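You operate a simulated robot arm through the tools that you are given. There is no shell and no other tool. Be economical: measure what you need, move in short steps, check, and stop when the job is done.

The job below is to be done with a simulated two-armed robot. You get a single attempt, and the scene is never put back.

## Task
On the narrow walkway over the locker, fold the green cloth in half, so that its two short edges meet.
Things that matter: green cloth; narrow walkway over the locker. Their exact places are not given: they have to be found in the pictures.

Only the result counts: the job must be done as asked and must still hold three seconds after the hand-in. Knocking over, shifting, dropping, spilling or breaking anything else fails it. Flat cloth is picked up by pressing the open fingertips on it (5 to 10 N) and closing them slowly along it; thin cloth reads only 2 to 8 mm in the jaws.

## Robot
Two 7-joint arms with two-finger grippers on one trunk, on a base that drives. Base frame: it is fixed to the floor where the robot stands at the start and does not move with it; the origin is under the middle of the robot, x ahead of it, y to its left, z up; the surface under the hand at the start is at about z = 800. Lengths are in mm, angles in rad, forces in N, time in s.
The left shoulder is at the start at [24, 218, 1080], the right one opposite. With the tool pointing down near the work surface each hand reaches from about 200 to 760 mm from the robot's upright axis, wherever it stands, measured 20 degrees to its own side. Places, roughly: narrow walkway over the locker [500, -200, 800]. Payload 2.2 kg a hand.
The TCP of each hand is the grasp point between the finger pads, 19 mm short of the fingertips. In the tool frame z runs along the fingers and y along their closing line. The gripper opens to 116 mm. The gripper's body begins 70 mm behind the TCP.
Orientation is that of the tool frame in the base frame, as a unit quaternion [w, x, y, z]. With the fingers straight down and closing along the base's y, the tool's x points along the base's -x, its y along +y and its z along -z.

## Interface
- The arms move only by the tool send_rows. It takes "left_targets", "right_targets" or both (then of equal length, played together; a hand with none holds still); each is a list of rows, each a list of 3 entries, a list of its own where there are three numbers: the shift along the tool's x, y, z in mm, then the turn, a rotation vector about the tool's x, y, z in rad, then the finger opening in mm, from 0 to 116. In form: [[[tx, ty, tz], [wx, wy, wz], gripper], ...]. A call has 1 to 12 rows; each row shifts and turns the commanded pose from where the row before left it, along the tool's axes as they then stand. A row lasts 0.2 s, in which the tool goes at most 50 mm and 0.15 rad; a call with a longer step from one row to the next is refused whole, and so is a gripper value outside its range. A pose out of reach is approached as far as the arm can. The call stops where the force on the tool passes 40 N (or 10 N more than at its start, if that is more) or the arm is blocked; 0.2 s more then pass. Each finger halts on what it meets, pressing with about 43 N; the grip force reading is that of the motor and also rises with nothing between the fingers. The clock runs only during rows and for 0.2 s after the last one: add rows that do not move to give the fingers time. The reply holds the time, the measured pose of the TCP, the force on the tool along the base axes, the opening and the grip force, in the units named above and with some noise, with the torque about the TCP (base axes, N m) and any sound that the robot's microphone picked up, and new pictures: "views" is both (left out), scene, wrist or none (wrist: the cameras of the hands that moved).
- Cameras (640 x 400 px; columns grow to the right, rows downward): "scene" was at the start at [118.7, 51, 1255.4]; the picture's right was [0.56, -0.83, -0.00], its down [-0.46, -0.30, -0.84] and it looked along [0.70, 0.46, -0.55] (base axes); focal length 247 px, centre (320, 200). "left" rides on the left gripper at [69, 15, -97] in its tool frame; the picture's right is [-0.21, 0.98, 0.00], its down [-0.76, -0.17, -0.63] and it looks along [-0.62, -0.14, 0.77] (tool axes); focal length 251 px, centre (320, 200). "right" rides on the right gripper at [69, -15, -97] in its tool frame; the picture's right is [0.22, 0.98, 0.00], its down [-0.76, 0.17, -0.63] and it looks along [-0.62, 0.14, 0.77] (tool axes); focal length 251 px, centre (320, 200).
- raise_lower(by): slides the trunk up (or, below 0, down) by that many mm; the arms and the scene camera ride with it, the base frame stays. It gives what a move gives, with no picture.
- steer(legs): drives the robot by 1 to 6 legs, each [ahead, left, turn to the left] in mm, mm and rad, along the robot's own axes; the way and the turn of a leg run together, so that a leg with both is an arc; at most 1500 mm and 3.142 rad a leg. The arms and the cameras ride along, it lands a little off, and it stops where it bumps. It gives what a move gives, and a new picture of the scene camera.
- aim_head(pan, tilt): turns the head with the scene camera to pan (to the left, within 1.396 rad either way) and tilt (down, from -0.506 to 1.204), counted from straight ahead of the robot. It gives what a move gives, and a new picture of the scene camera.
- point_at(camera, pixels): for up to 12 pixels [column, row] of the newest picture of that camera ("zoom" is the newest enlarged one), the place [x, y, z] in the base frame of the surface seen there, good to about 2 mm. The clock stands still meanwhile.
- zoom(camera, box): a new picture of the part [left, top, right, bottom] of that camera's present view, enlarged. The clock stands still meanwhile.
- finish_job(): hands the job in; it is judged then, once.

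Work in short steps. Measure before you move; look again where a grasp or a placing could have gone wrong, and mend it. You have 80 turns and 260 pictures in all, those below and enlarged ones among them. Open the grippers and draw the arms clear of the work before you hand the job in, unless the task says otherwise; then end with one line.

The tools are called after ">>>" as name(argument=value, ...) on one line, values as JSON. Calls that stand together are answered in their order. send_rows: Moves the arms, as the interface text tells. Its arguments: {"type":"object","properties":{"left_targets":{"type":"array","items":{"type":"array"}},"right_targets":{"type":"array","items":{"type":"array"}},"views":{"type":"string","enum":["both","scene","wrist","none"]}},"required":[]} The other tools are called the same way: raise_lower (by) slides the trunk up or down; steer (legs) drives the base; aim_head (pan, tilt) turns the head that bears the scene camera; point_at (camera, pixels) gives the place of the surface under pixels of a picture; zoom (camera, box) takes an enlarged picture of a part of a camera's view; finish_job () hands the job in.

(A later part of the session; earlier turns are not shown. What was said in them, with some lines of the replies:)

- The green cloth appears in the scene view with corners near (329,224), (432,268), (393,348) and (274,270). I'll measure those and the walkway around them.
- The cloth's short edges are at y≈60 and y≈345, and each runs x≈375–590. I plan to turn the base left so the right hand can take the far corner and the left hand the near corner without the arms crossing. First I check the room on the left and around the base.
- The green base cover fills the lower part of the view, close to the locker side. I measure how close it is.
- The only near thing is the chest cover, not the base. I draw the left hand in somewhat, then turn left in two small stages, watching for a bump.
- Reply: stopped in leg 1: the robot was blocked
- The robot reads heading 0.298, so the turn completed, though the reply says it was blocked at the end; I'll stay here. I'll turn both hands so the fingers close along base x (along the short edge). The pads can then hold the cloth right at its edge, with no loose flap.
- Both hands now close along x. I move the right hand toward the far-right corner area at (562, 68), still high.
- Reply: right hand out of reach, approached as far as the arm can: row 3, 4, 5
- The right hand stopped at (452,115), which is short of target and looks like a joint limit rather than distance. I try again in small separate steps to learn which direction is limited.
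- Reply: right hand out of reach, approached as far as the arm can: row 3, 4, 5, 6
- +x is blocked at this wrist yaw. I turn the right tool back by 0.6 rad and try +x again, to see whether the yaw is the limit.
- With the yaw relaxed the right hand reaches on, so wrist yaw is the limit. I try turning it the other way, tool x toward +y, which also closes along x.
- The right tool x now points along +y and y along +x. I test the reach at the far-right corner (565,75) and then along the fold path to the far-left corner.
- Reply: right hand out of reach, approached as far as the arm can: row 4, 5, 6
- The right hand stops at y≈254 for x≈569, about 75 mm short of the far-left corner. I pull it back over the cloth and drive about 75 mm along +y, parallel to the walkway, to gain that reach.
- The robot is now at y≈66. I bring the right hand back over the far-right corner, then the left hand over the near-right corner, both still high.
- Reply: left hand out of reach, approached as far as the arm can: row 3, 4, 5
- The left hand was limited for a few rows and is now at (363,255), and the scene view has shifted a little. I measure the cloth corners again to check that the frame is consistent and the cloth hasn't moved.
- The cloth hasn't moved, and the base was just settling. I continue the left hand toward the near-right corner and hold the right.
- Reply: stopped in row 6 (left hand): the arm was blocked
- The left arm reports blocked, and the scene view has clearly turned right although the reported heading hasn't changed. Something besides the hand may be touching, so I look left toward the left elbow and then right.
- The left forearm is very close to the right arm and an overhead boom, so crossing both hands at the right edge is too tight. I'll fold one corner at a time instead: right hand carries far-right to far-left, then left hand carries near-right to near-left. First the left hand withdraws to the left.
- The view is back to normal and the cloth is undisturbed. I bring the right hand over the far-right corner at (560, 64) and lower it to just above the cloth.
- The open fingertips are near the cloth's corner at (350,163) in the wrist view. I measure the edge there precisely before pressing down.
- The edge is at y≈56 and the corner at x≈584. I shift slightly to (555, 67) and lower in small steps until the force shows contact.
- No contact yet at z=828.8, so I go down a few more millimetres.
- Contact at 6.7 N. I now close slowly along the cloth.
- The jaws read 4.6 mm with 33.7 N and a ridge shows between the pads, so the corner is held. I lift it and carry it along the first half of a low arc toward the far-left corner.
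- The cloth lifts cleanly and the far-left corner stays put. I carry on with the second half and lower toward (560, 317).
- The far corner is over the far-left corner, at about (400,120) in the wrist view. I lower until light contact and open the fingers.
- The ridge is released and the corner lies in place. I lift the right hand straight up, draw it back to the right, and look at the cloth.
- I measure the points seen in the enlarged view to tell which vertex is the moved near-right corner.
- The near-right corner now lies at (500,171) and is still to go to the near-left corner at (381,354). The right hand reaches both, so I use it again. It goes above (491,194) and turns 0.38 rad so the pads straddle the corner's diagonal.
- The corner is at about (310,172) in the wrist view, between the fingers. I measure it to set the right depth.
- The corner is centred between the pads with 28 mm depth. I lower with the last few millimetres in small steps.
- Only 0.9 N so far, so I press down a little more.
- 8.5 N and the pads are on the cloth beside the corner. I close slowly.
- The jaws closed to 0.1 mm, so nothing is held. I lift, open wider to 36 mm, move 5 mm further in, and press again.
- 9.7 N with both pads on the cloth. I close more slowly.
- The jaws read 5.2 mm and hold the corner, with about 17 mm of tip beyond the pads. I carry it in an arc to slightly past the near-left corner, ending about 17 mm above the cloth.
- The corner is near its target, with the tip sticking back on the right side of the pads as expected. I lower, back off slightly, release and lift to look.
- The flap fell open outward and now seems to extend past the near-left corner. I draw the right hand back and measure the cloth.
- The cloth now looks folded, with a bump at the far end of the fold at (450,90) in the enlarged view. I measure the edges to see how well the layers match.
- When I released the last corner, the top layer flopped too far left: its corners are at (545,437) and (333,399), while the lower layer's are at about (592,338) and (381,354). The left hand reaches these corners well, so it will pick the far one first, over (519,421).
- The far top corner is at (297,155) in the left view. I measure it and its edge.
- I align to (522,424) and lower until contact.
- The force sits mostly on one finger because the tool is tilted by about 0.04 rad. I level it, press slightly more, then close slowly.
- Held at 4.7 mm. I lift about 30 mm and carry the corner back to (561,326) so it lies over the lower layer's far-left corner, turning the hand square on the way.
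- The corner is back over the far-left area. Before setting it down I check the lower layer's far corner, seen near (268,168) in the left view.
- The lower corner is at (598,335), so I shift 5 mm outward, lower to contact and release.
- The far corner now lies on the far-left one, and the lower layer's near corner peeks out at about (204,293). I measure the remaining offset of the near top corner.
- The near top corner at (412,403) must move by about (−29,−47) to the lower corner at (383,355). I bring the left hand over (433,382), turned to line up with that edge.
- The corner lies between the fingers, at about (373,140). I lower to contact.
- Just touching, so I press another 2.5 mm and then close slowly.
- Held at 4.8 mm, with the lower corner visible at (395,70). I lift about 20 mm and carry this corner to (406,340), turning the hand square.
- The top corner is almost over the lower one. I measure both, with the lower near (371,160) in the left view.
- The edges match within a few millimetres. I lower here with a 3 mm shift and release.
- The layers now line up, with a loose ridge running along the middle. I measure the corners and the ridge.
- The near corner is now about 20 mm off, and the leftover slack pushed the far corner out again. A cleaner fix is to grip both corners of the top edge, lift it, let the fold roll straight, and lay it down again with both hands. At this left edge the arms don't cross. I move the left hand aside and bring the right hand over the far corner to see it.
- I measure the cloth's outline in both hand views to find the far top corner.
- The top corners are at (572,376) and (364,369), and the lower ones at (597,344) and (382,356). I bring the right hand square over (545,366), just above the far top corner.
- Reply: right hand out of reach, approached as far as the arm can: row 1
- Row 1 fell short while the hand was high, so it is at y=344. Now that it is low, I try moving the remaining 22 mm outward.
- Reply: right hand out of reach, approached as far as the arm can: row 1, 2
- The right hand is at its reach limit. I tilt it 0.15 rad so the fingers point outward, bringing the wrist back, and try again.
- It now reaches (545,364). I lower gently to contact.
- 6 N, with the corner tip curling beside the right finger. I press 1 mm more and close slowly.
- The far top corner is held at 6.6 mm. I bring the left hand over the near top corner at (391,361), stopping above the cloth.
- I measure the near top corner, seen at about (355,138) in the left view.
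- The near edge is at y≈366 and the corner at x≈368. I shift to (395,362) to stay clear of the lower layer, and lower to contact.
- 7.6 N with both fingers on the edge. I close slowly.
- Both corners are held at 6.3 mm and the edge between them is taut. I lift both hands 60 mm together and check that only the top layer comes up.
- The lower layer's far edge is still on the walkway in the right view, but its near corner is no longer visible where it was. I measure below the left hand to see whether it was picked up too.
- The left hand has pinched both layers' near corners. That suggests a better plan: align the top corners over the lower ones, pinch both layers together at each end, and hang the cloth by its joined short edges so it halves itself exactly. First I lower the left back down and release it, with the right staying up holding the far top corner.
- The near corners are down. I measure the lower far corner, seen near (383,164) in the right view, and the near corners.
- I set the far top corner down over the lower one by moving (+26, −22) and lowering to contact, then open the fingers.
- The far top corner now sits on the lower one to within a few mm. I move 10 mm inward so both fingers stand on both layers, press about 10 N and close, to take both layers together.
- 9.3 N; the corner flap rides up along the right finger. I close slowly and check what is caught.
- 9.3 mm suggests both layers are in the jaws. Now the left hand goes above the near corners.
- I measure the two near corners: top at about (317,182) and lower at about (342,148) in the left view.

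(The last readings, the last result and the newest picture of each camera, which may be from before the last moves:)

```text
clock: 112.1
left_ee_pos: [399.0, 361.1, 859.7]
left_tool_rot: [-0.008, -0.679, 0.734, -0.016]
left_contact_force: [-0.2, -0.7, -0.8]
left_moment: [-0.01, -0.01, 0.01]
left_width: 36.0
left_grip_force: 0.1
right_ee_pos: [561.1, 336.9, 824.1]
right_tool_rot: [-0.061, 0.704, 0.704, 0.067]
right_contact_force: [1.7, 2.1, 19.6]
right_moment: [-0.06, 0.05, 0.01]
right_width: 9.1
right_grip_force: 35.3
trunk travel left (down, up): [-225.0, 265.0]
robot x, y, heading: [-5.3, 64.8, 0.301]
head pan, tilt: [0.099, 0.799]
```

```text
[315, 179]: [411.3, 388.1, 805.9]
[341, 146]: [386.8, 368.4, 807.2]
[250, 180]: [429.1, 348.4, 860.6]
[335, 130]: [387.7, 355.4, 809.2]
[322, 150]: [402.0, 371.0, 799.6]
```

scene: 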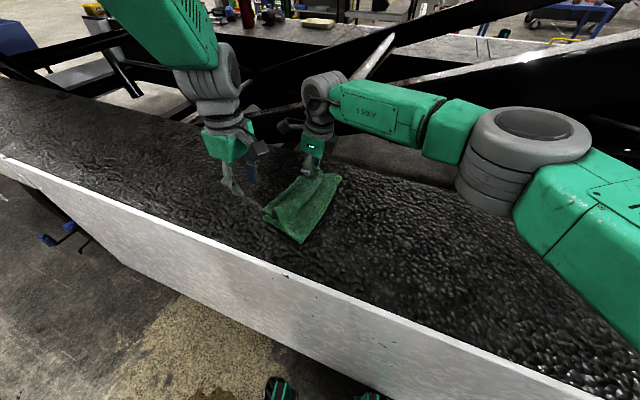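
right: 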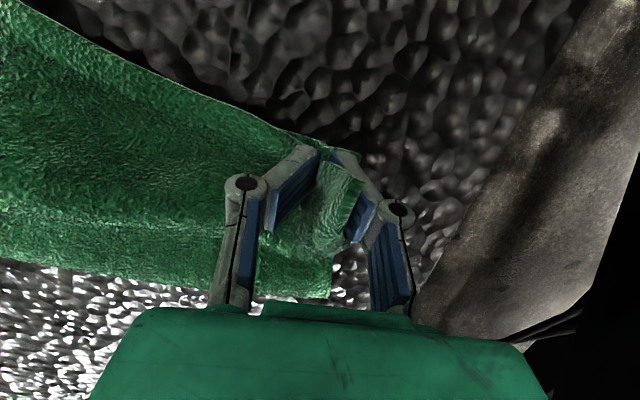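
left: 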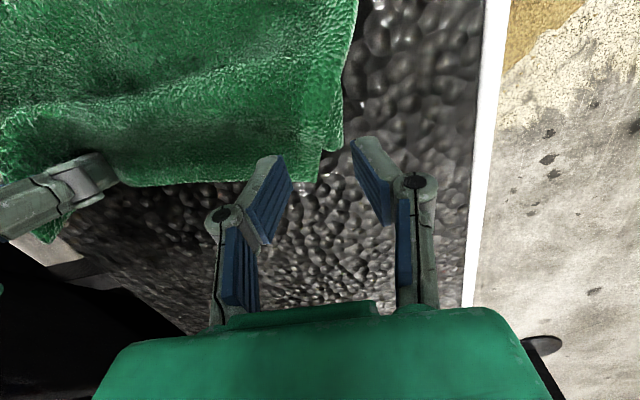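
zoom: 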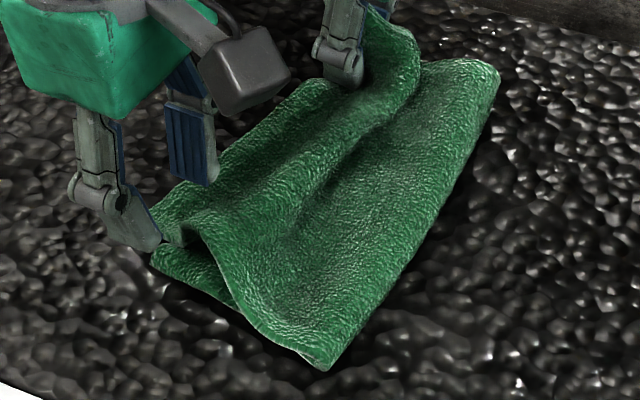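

The top near corner (411,388) is 24 mm in x and 20 mm in y off the lower one (387,368), because the right grip gathered the top layer. I release the right hand and lift it clear, then move the left above the top near corner.

>>> send_rows(left_targets=[[[0, 0, 0], [0, 0, 0], 30], [[0, 0, 0], [0, 0, 0], 30], [[0, 0, 0], [0, 0, 0], 30], [[0, 0, 0], [0, 0, 0], 30], [[0, 0, 0], [0, 0, 0], 30], [[0, 0, 0], [0, 0, 0], 30], [[-5.6, -10.8, 0], [0, 0, 0.1], 30], [[-5, -10, 0], [0, 0, 0.1], 30], [[-5, -10, 0], [0, 0, 0], 30], [[0, 0, 0], [0, 0, 0], 30]], right_targets=[[[0, 0, 0], [0, 0, 0], 8], [[0, 0, 0], [0, 0, 0], 16], [[0, 0, 0], [0, 0, 0], 28], [[0, 0, 0], [0, 0, 0], 40], [[0, 0, -15], [0, 0, 0], 44], [[0, 0, -35], [0, 0, 0], 44], [[-10, 0, -40], [0, 0, 0], 44], [[-40, 0, -10], [0, 0, 0], 44], [[-40, 0, 0], [0, 0, 0], 44], [[-40, 0, 0], [0, 0, 0], 44]], views="both")

>>> zoom(camera="scene", box=[240, 160, 360, 250])

```text
clock: 114.3
left_ee_pos: [432.2, 368.1, 856.8]
left_tool_rot: [-0.006, -0.6, 0.8, -0.01]
left_contact_force: [0.7, 0.6, 0.3]
left_moment: [0.02, 0.02, 0.0]
left_width: 29.9
left_grip_force: 0.1
right_ee_pos: [560.4, 188.1, 897.8]
right_tool_rot: [-0.062, 0.703, 0.705, 0.067]
right_contact_force: [-0.2, -0.9, -0.7]
right_moment: [-0.01, -0.03, 0.0]
right_width: 43.8
right_grip_force: 0.0
trunk travel left (down, up): [-225.0, 265.0]
robot x, y, heading: [-5.7, 66.1, 0.306]
head pan, tilt: [0.099, 0.799]
```

scene: 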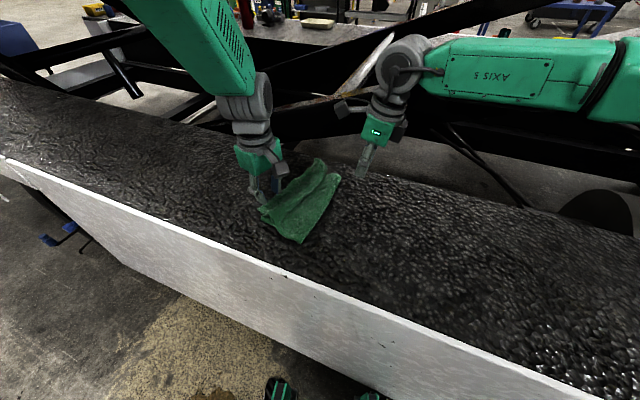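
right: 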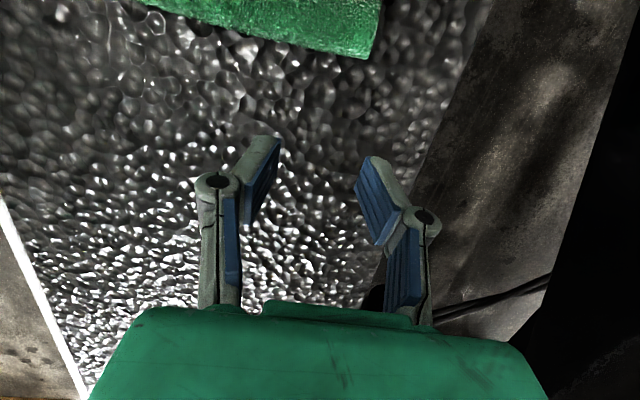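
left: 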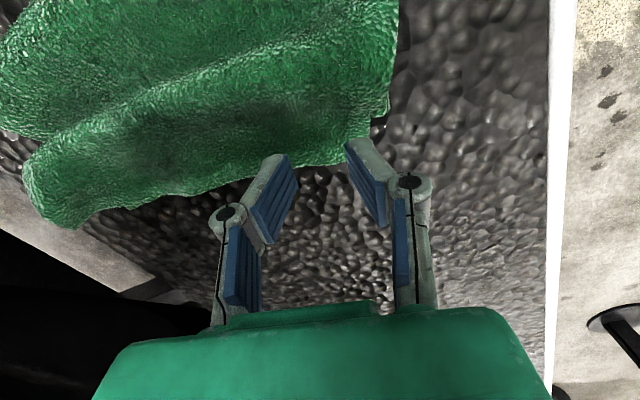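

```text
4.44 times, centred on (300, 205) of scene
```

zoom: 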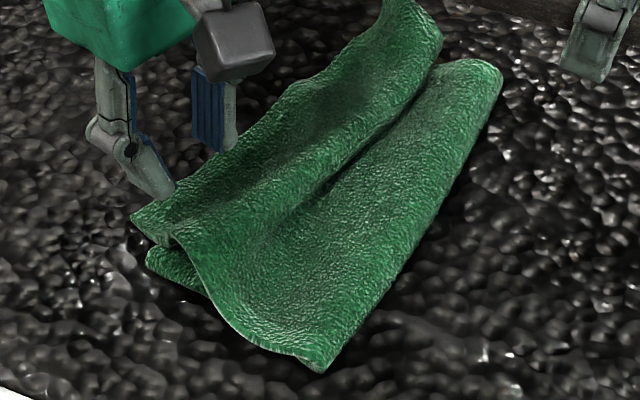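

The right is clear. I measure the outline to see where the four corners now are.

>>> point_at(camera="left", pixels=[[75, 225], [45, 213], [28, 165], [340, 160], [388, 112], [200, 192], [110, 212], [240, 180]])

>>> point_at(camera="zoom", pixels=[[135, 215], [150, 262], [320, 370], [385, 8], [435, 40], [495, 70], [290, 90]])

>>> zoom(camera="left", box=[0, 120, 240, 240])

```text
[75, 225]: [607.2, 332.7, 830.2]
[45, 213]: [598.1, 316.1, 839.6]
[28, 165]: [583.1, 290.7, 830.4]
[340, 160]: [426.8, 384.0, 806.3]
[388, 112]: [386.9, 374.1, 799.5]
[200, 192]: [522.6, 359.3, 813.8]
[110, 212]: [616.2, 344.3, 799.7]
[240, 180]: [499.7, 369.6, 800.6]
```

```text
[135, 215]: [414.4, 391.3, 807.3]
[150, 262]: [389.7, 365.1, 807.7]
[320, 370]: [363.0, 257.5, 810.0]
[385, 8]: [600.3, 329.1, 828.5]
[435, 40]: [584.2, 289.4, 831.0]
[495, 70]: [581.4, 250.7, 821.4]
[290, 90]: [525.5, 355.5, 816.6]
```

```text
2.67 times, centred on (120, 180) of left
```

zoom: 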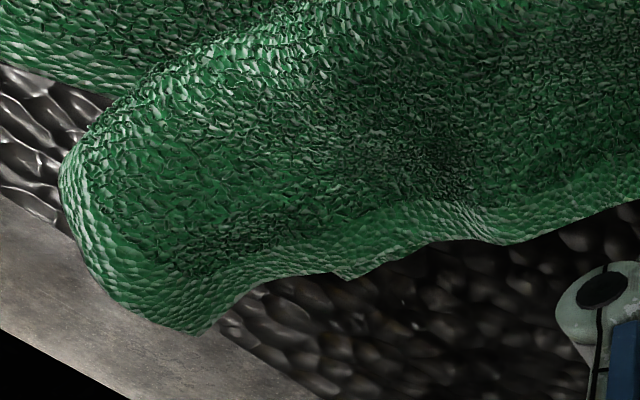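

The top corners are at about (608,333) and (414,390), and the lower near corner is at (389,366). I pick the top near corner with the left hand, keeping the pads outside the lower layer's edge.

>>> send_rows(left_targets=[[[-7.7, -1.4, 14], [0, 0, 0], 30], [[0, 0, 12], [0, 0, 0], 30], [[0, 0, 4], [0, 0, 0], 30], [[0, 0, 2], [0, 0, 0], 30], [[0, 0, 1.5], [0, 0, 0], 30], [[0, 0, 0], [0, 0, 0], 30]], views="none")

```text
clock: 115.7
left_ee_pos: [436.3, 374.9, 820.8]
left_tool_rot: [-0.006, -0.601, 0.799, -0.011]
left_contact_force: [1.1, 1.0, 5.9]
left_moment: [-0.06, 0.0, 0.04]
left_width: 27.2
left_grip_force: 5.1
right_ee_pos: [559.9, 190.0, 897.5]
right_tool_rot: [-0.062, 0.704, 0.704, 0.067]
right_contact_force: [0.9, 0.0, 0.8]
right_moment: [0.02, 0.02, 0.04]
right_width: 44.1
right_grip_force: 0.1
trunk travel left (down, up): [-225.0, 265.0]
robot x, y, heading: [-3.6, 63.2, 0.306]
head pan, tilt: [0.099, 0.799]
5 turns are left
```

5.9 N contact. Few turns remain, so in one sequence I close on the corner, lift slightly, carry it onto the lower corner, set it down, release and lift clear.

>>> send_rows(left_targets=[[[0, 0, 0.5], [0, 0, 0], 26], [[0, 0, 0], [0, 0, 0], 23], [[0, 0, 0], [0, 0, 0], 20], [[0, 0, 0], [0, 0, 0], 16], [[0, 0, 0], [0, 0, 0], 12], [[0, 0, 0], [0, 0, 0], 8], [[0, 0, 0], [0, 0, 0], 4], [[0, 0, 0], [0, 0, 0], 0], [[0, 0, 0], [0, 0, 0], 0]], views="none")

>>> send_rows(left_targets=[[[0, 0, -15], [0, 0, 0], 0], [[9, 4.1, 0], [0, 0, 0], 0], [[9, 4.1, 0], [0, 0, 0], 0], [[9, 4.1, 0], [0, 0, 0], 0], [[9, 4.2, 0], [0, 0, 0], 0], [[0, 0, 6], [0, 0, 0], 0], [[0, 0, 4], [0, 0, 0], 0], [[0, 0, 2], [0, 0, 0], 0], [[0, 0, 0], [0, 0, 0], 0]], views="none")

>>> send_rows(left_targets=[[[0, 0, 0], [0, 0, 0], 3], [[0, 0, 0], [0, 0, 0], 6], [[0, 0, 0], [0, 0, 0], 10], [[0, 0, 0], [0, 0, 0], 16], [[0, 0, 0], [0, 0, 0], 24], [[0, 0, 0], [0, 0, 0], 32], [[0, 0, -10], [0, 0, 0], 32], [[0, 0, -30], [0, 0, 0], 32], [[-30, 0, -30], [0, 0, 0], 32], [[-40, 0, 0], [0, 0, 0], 32]], views="both")

>>> zoom(camera="scene", box=[240, 160, 360, 250])

>>> zoom(camera="left", box=[0, 0, 400, 250])

>>> point_at(camera="zoom", pixels=[[100, 100], [200, 100], [300, 100], [400, 100], [100, 200], [200, 200], [300, 200], [400, 200], [500, 100], [500, 200], [100, 300], [300, 300]])

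```text
clock: 117.7
left_ee_pos: [435.7, 374.4, 822.9]
left_tool_rot: [-0.006, -0.601, 0.799, -0.011]
left_contact_force: [0.6, 0.5, 6.5]
left_moment: [-0.06, -0.04, -0.01]
left_width: 4.4
left_grip_force: 33.3
right_ee_pos: [559.8, 190.0, 898.3]
right_tool_rot: [-0.062, 0.704, 0.704, 0.066]
right_contact_force: [0.0, 0.0, -0.3]
right_moment: [0.02, -0.01, 0.01]
right_width: 44.1
right_grip_force: 0.1
trunk travel left (down, up): [-225.0, 265.0]
robot x, y, heading: [-0.8, 67.5, 0.303]
head pan, tilt: [0.099, 0.799]
```

```text
clock: 119.7
left_ee_pos: [410.0, 346.5, 827.1]
left_tool_rot: [-0.006, -0.603, 0.797, -0.013]
left_contact_force: [0.2, -0.5, 2.0]
left_moment: [-0.02, -0.02, 0.01]
left_width: 4.1
left_grip_force: 33.4
right_ee_pos: [559.3, 189.7, 896.8]
right_tool_rot: [-0.062, 0.704, 0.704, 0.067]
right_contact_force: [-0.6, 0.3, -0.6]
right_moment: [0.01, -0.05, 0.0]
right_width: 43.7
right_grip_force: 0.0
trunk travel left (down, up): [-225.0, 265.0]
robot x, y, heading: [-3.6, 64.6, 0.303]
head pan, tilt: [0.099, 0.799]
```

```text
clock: 121.9
left_ee_pos: [427.9, 416.0, 893.8]
left_tool_rot: [-0.007, -0.6, 0.8, -0.011]
left_contact_force: [0.1, 0.2, 0.7]
left_moment: [0.0, 0.0, 0.02]
left_width: 31.9
left_grip_force: 0.0
right_ee_pos: [559.7, 190.8, 897.4]
right_tool_rot: [-0.062, 0.704, 0.704, 0.065]
right_contact_force: [0.0, -0.4, -0.3]
right_moment: [0.0, -0.04, -0.05]
right_width: 43.9
right_grip_force: 0.0
trunk travel left (down, up): [-225.0, 265.0]
robot x, y, heading: [-1.1, 64.7, 0.307]
head pan, tilt: [0.099, 0.799]
```

scene: 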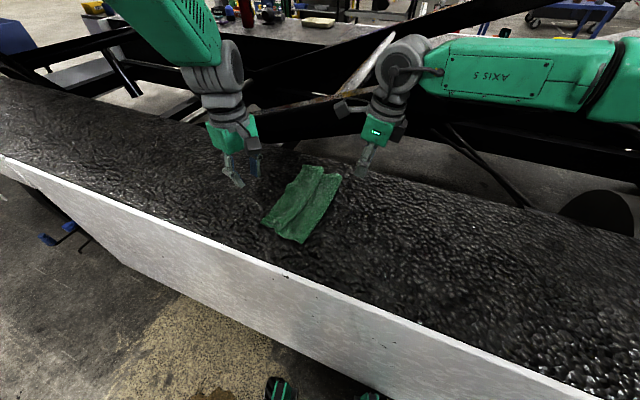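
left: 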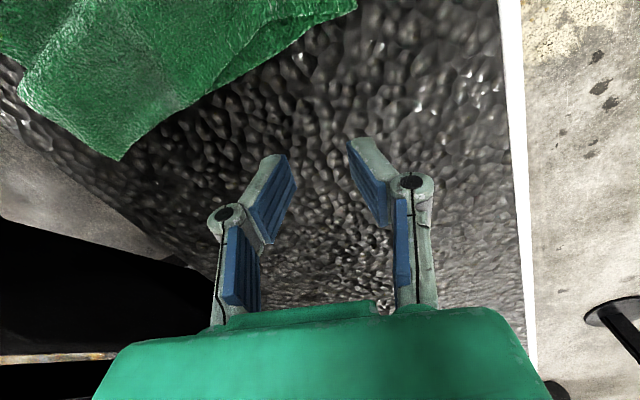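

```text
4.44 times, centred on (300, 205) of scene
```

zoom: 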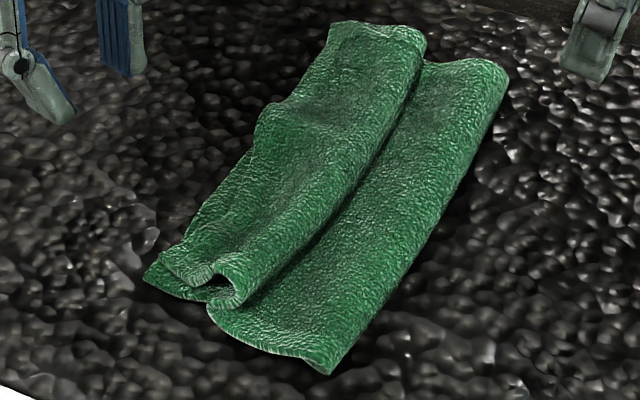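

```text
1.60 times, centred on (200, 125) of left
```

zoom: 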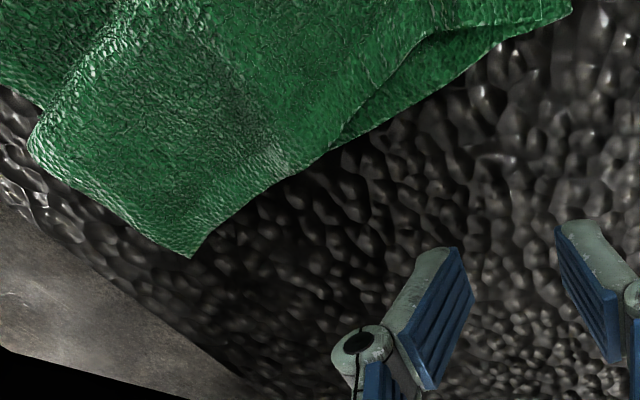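

```text
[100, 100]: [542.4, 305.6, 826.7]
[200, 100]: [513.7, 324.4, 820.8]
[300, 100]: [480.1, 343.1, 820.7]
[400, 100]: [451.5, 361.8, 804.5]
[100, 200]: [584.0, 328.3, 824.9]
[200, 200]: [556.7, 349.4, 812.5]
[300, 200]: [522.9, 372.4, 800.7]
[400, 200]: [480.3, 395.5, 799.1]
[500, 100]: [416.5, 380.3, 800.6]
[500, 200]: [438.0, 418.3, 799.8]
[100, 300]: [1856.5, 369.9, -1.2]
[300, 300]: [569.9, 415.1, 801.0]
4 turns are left
```

The edges nearly meet: the near top corner is about 10 mm from the lower one, and the far top corner is at about (575,362), within about 20 mm of the lower one. Touching it again risks spoiling that, so I draw both arms clear with the grippers open.

>>> send_rows(left_targets=[[[-10, 10, -30], [0, 0, 0], 60], [[-20, 20, -30], [0, 0, 0], 80], [[-30, 20, -20], [0, 0, 0], 100], [[-30, 20, 0], [0, 0, 0], 100]], right_targets=[[[-10, 0, -30], [0, 0, 0], 60], [[-40, 0, 0], [0, 0, 0], 80], [[-40, 0, 0], [0, 0, 0], 100], [[-40, 0, 0], [0, 0, 0], 100]], views="scene")

>>> zoom(camera="scene", box=[240, 160, 360, 250])

>>> point_at(camera="zoom", pixels=[[333, 25], [425, 42], [162, 258], [147, 282], [325, 368], [500, 75], [350, 180], [258, 130]])

```text
clock: 122.9
left_ee_pos: [385.3, 520.8, 970.1]
left_tool_rot: [-0.006, -0.6, 0.8, -0.011]
left_contact_force: [0.2, 0.5, 0.2]
left_moment: [-0.01, 0.0, 0.0]
left_width: 100.1
left_grip_force: 0.1
right_ee_pos: [560.4, 57.7, 904.5]
right_tool_rot: [-0.062, 0.703, 0.705, 0.066]
right_contact_force: [0.0, 0.2, -1.1]
right_moment: [-0.03, 0.01, -0.01]
right_width: 100.1
right_grip_force: 0.0
trunk travel left (down, up): [-225.0, 265.0]
robot x, y, heading: [-6.9, 67.7, 0.297]
head pan, tilt: [0.099, 0.799]
```

scene: 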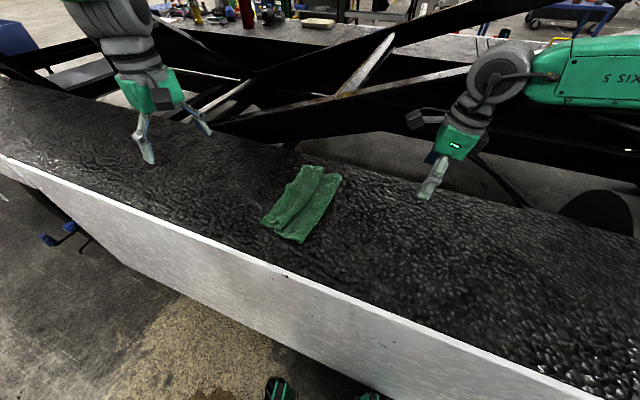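

```text
4.44 times, centred on (300, 205) of scene
```

zoom: 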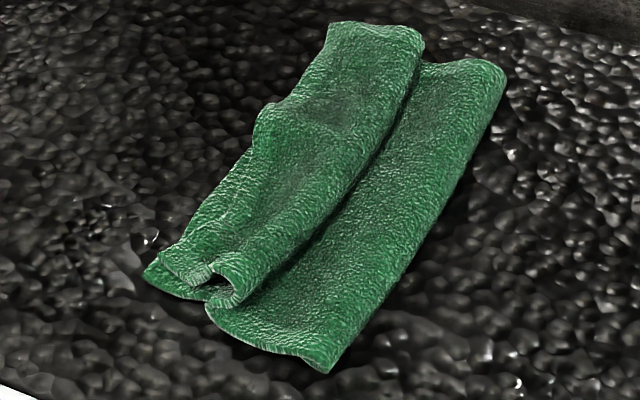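

```text
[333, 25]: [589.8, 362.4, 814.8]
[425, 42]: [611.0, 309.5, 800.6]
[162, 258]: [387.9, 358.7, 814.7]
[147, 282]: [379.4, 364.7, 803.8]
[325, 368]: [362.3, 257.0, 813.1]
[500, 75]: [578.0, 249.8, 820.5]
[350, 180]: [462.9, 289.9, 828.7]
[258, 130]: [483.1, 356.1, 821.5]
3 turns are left
```

The top corners are at (590,362) and (388,359), and the lower near one is at (379,365). The short edges meet to within about 10–15 mm and the cloth is at rest with both arms clear, so I hand it in.

>>> finish_job()

```text
The job is handed in.
```

I handed the job in with the green cloth folded in half on the walkway. Its short edges meet to about 10 mm at the near end and, as best I can tell, about 15 mm at the far end, where the lower corner is hidden. A loose ridge of slack still runs along the top, and the grippers are open with the arms clear.
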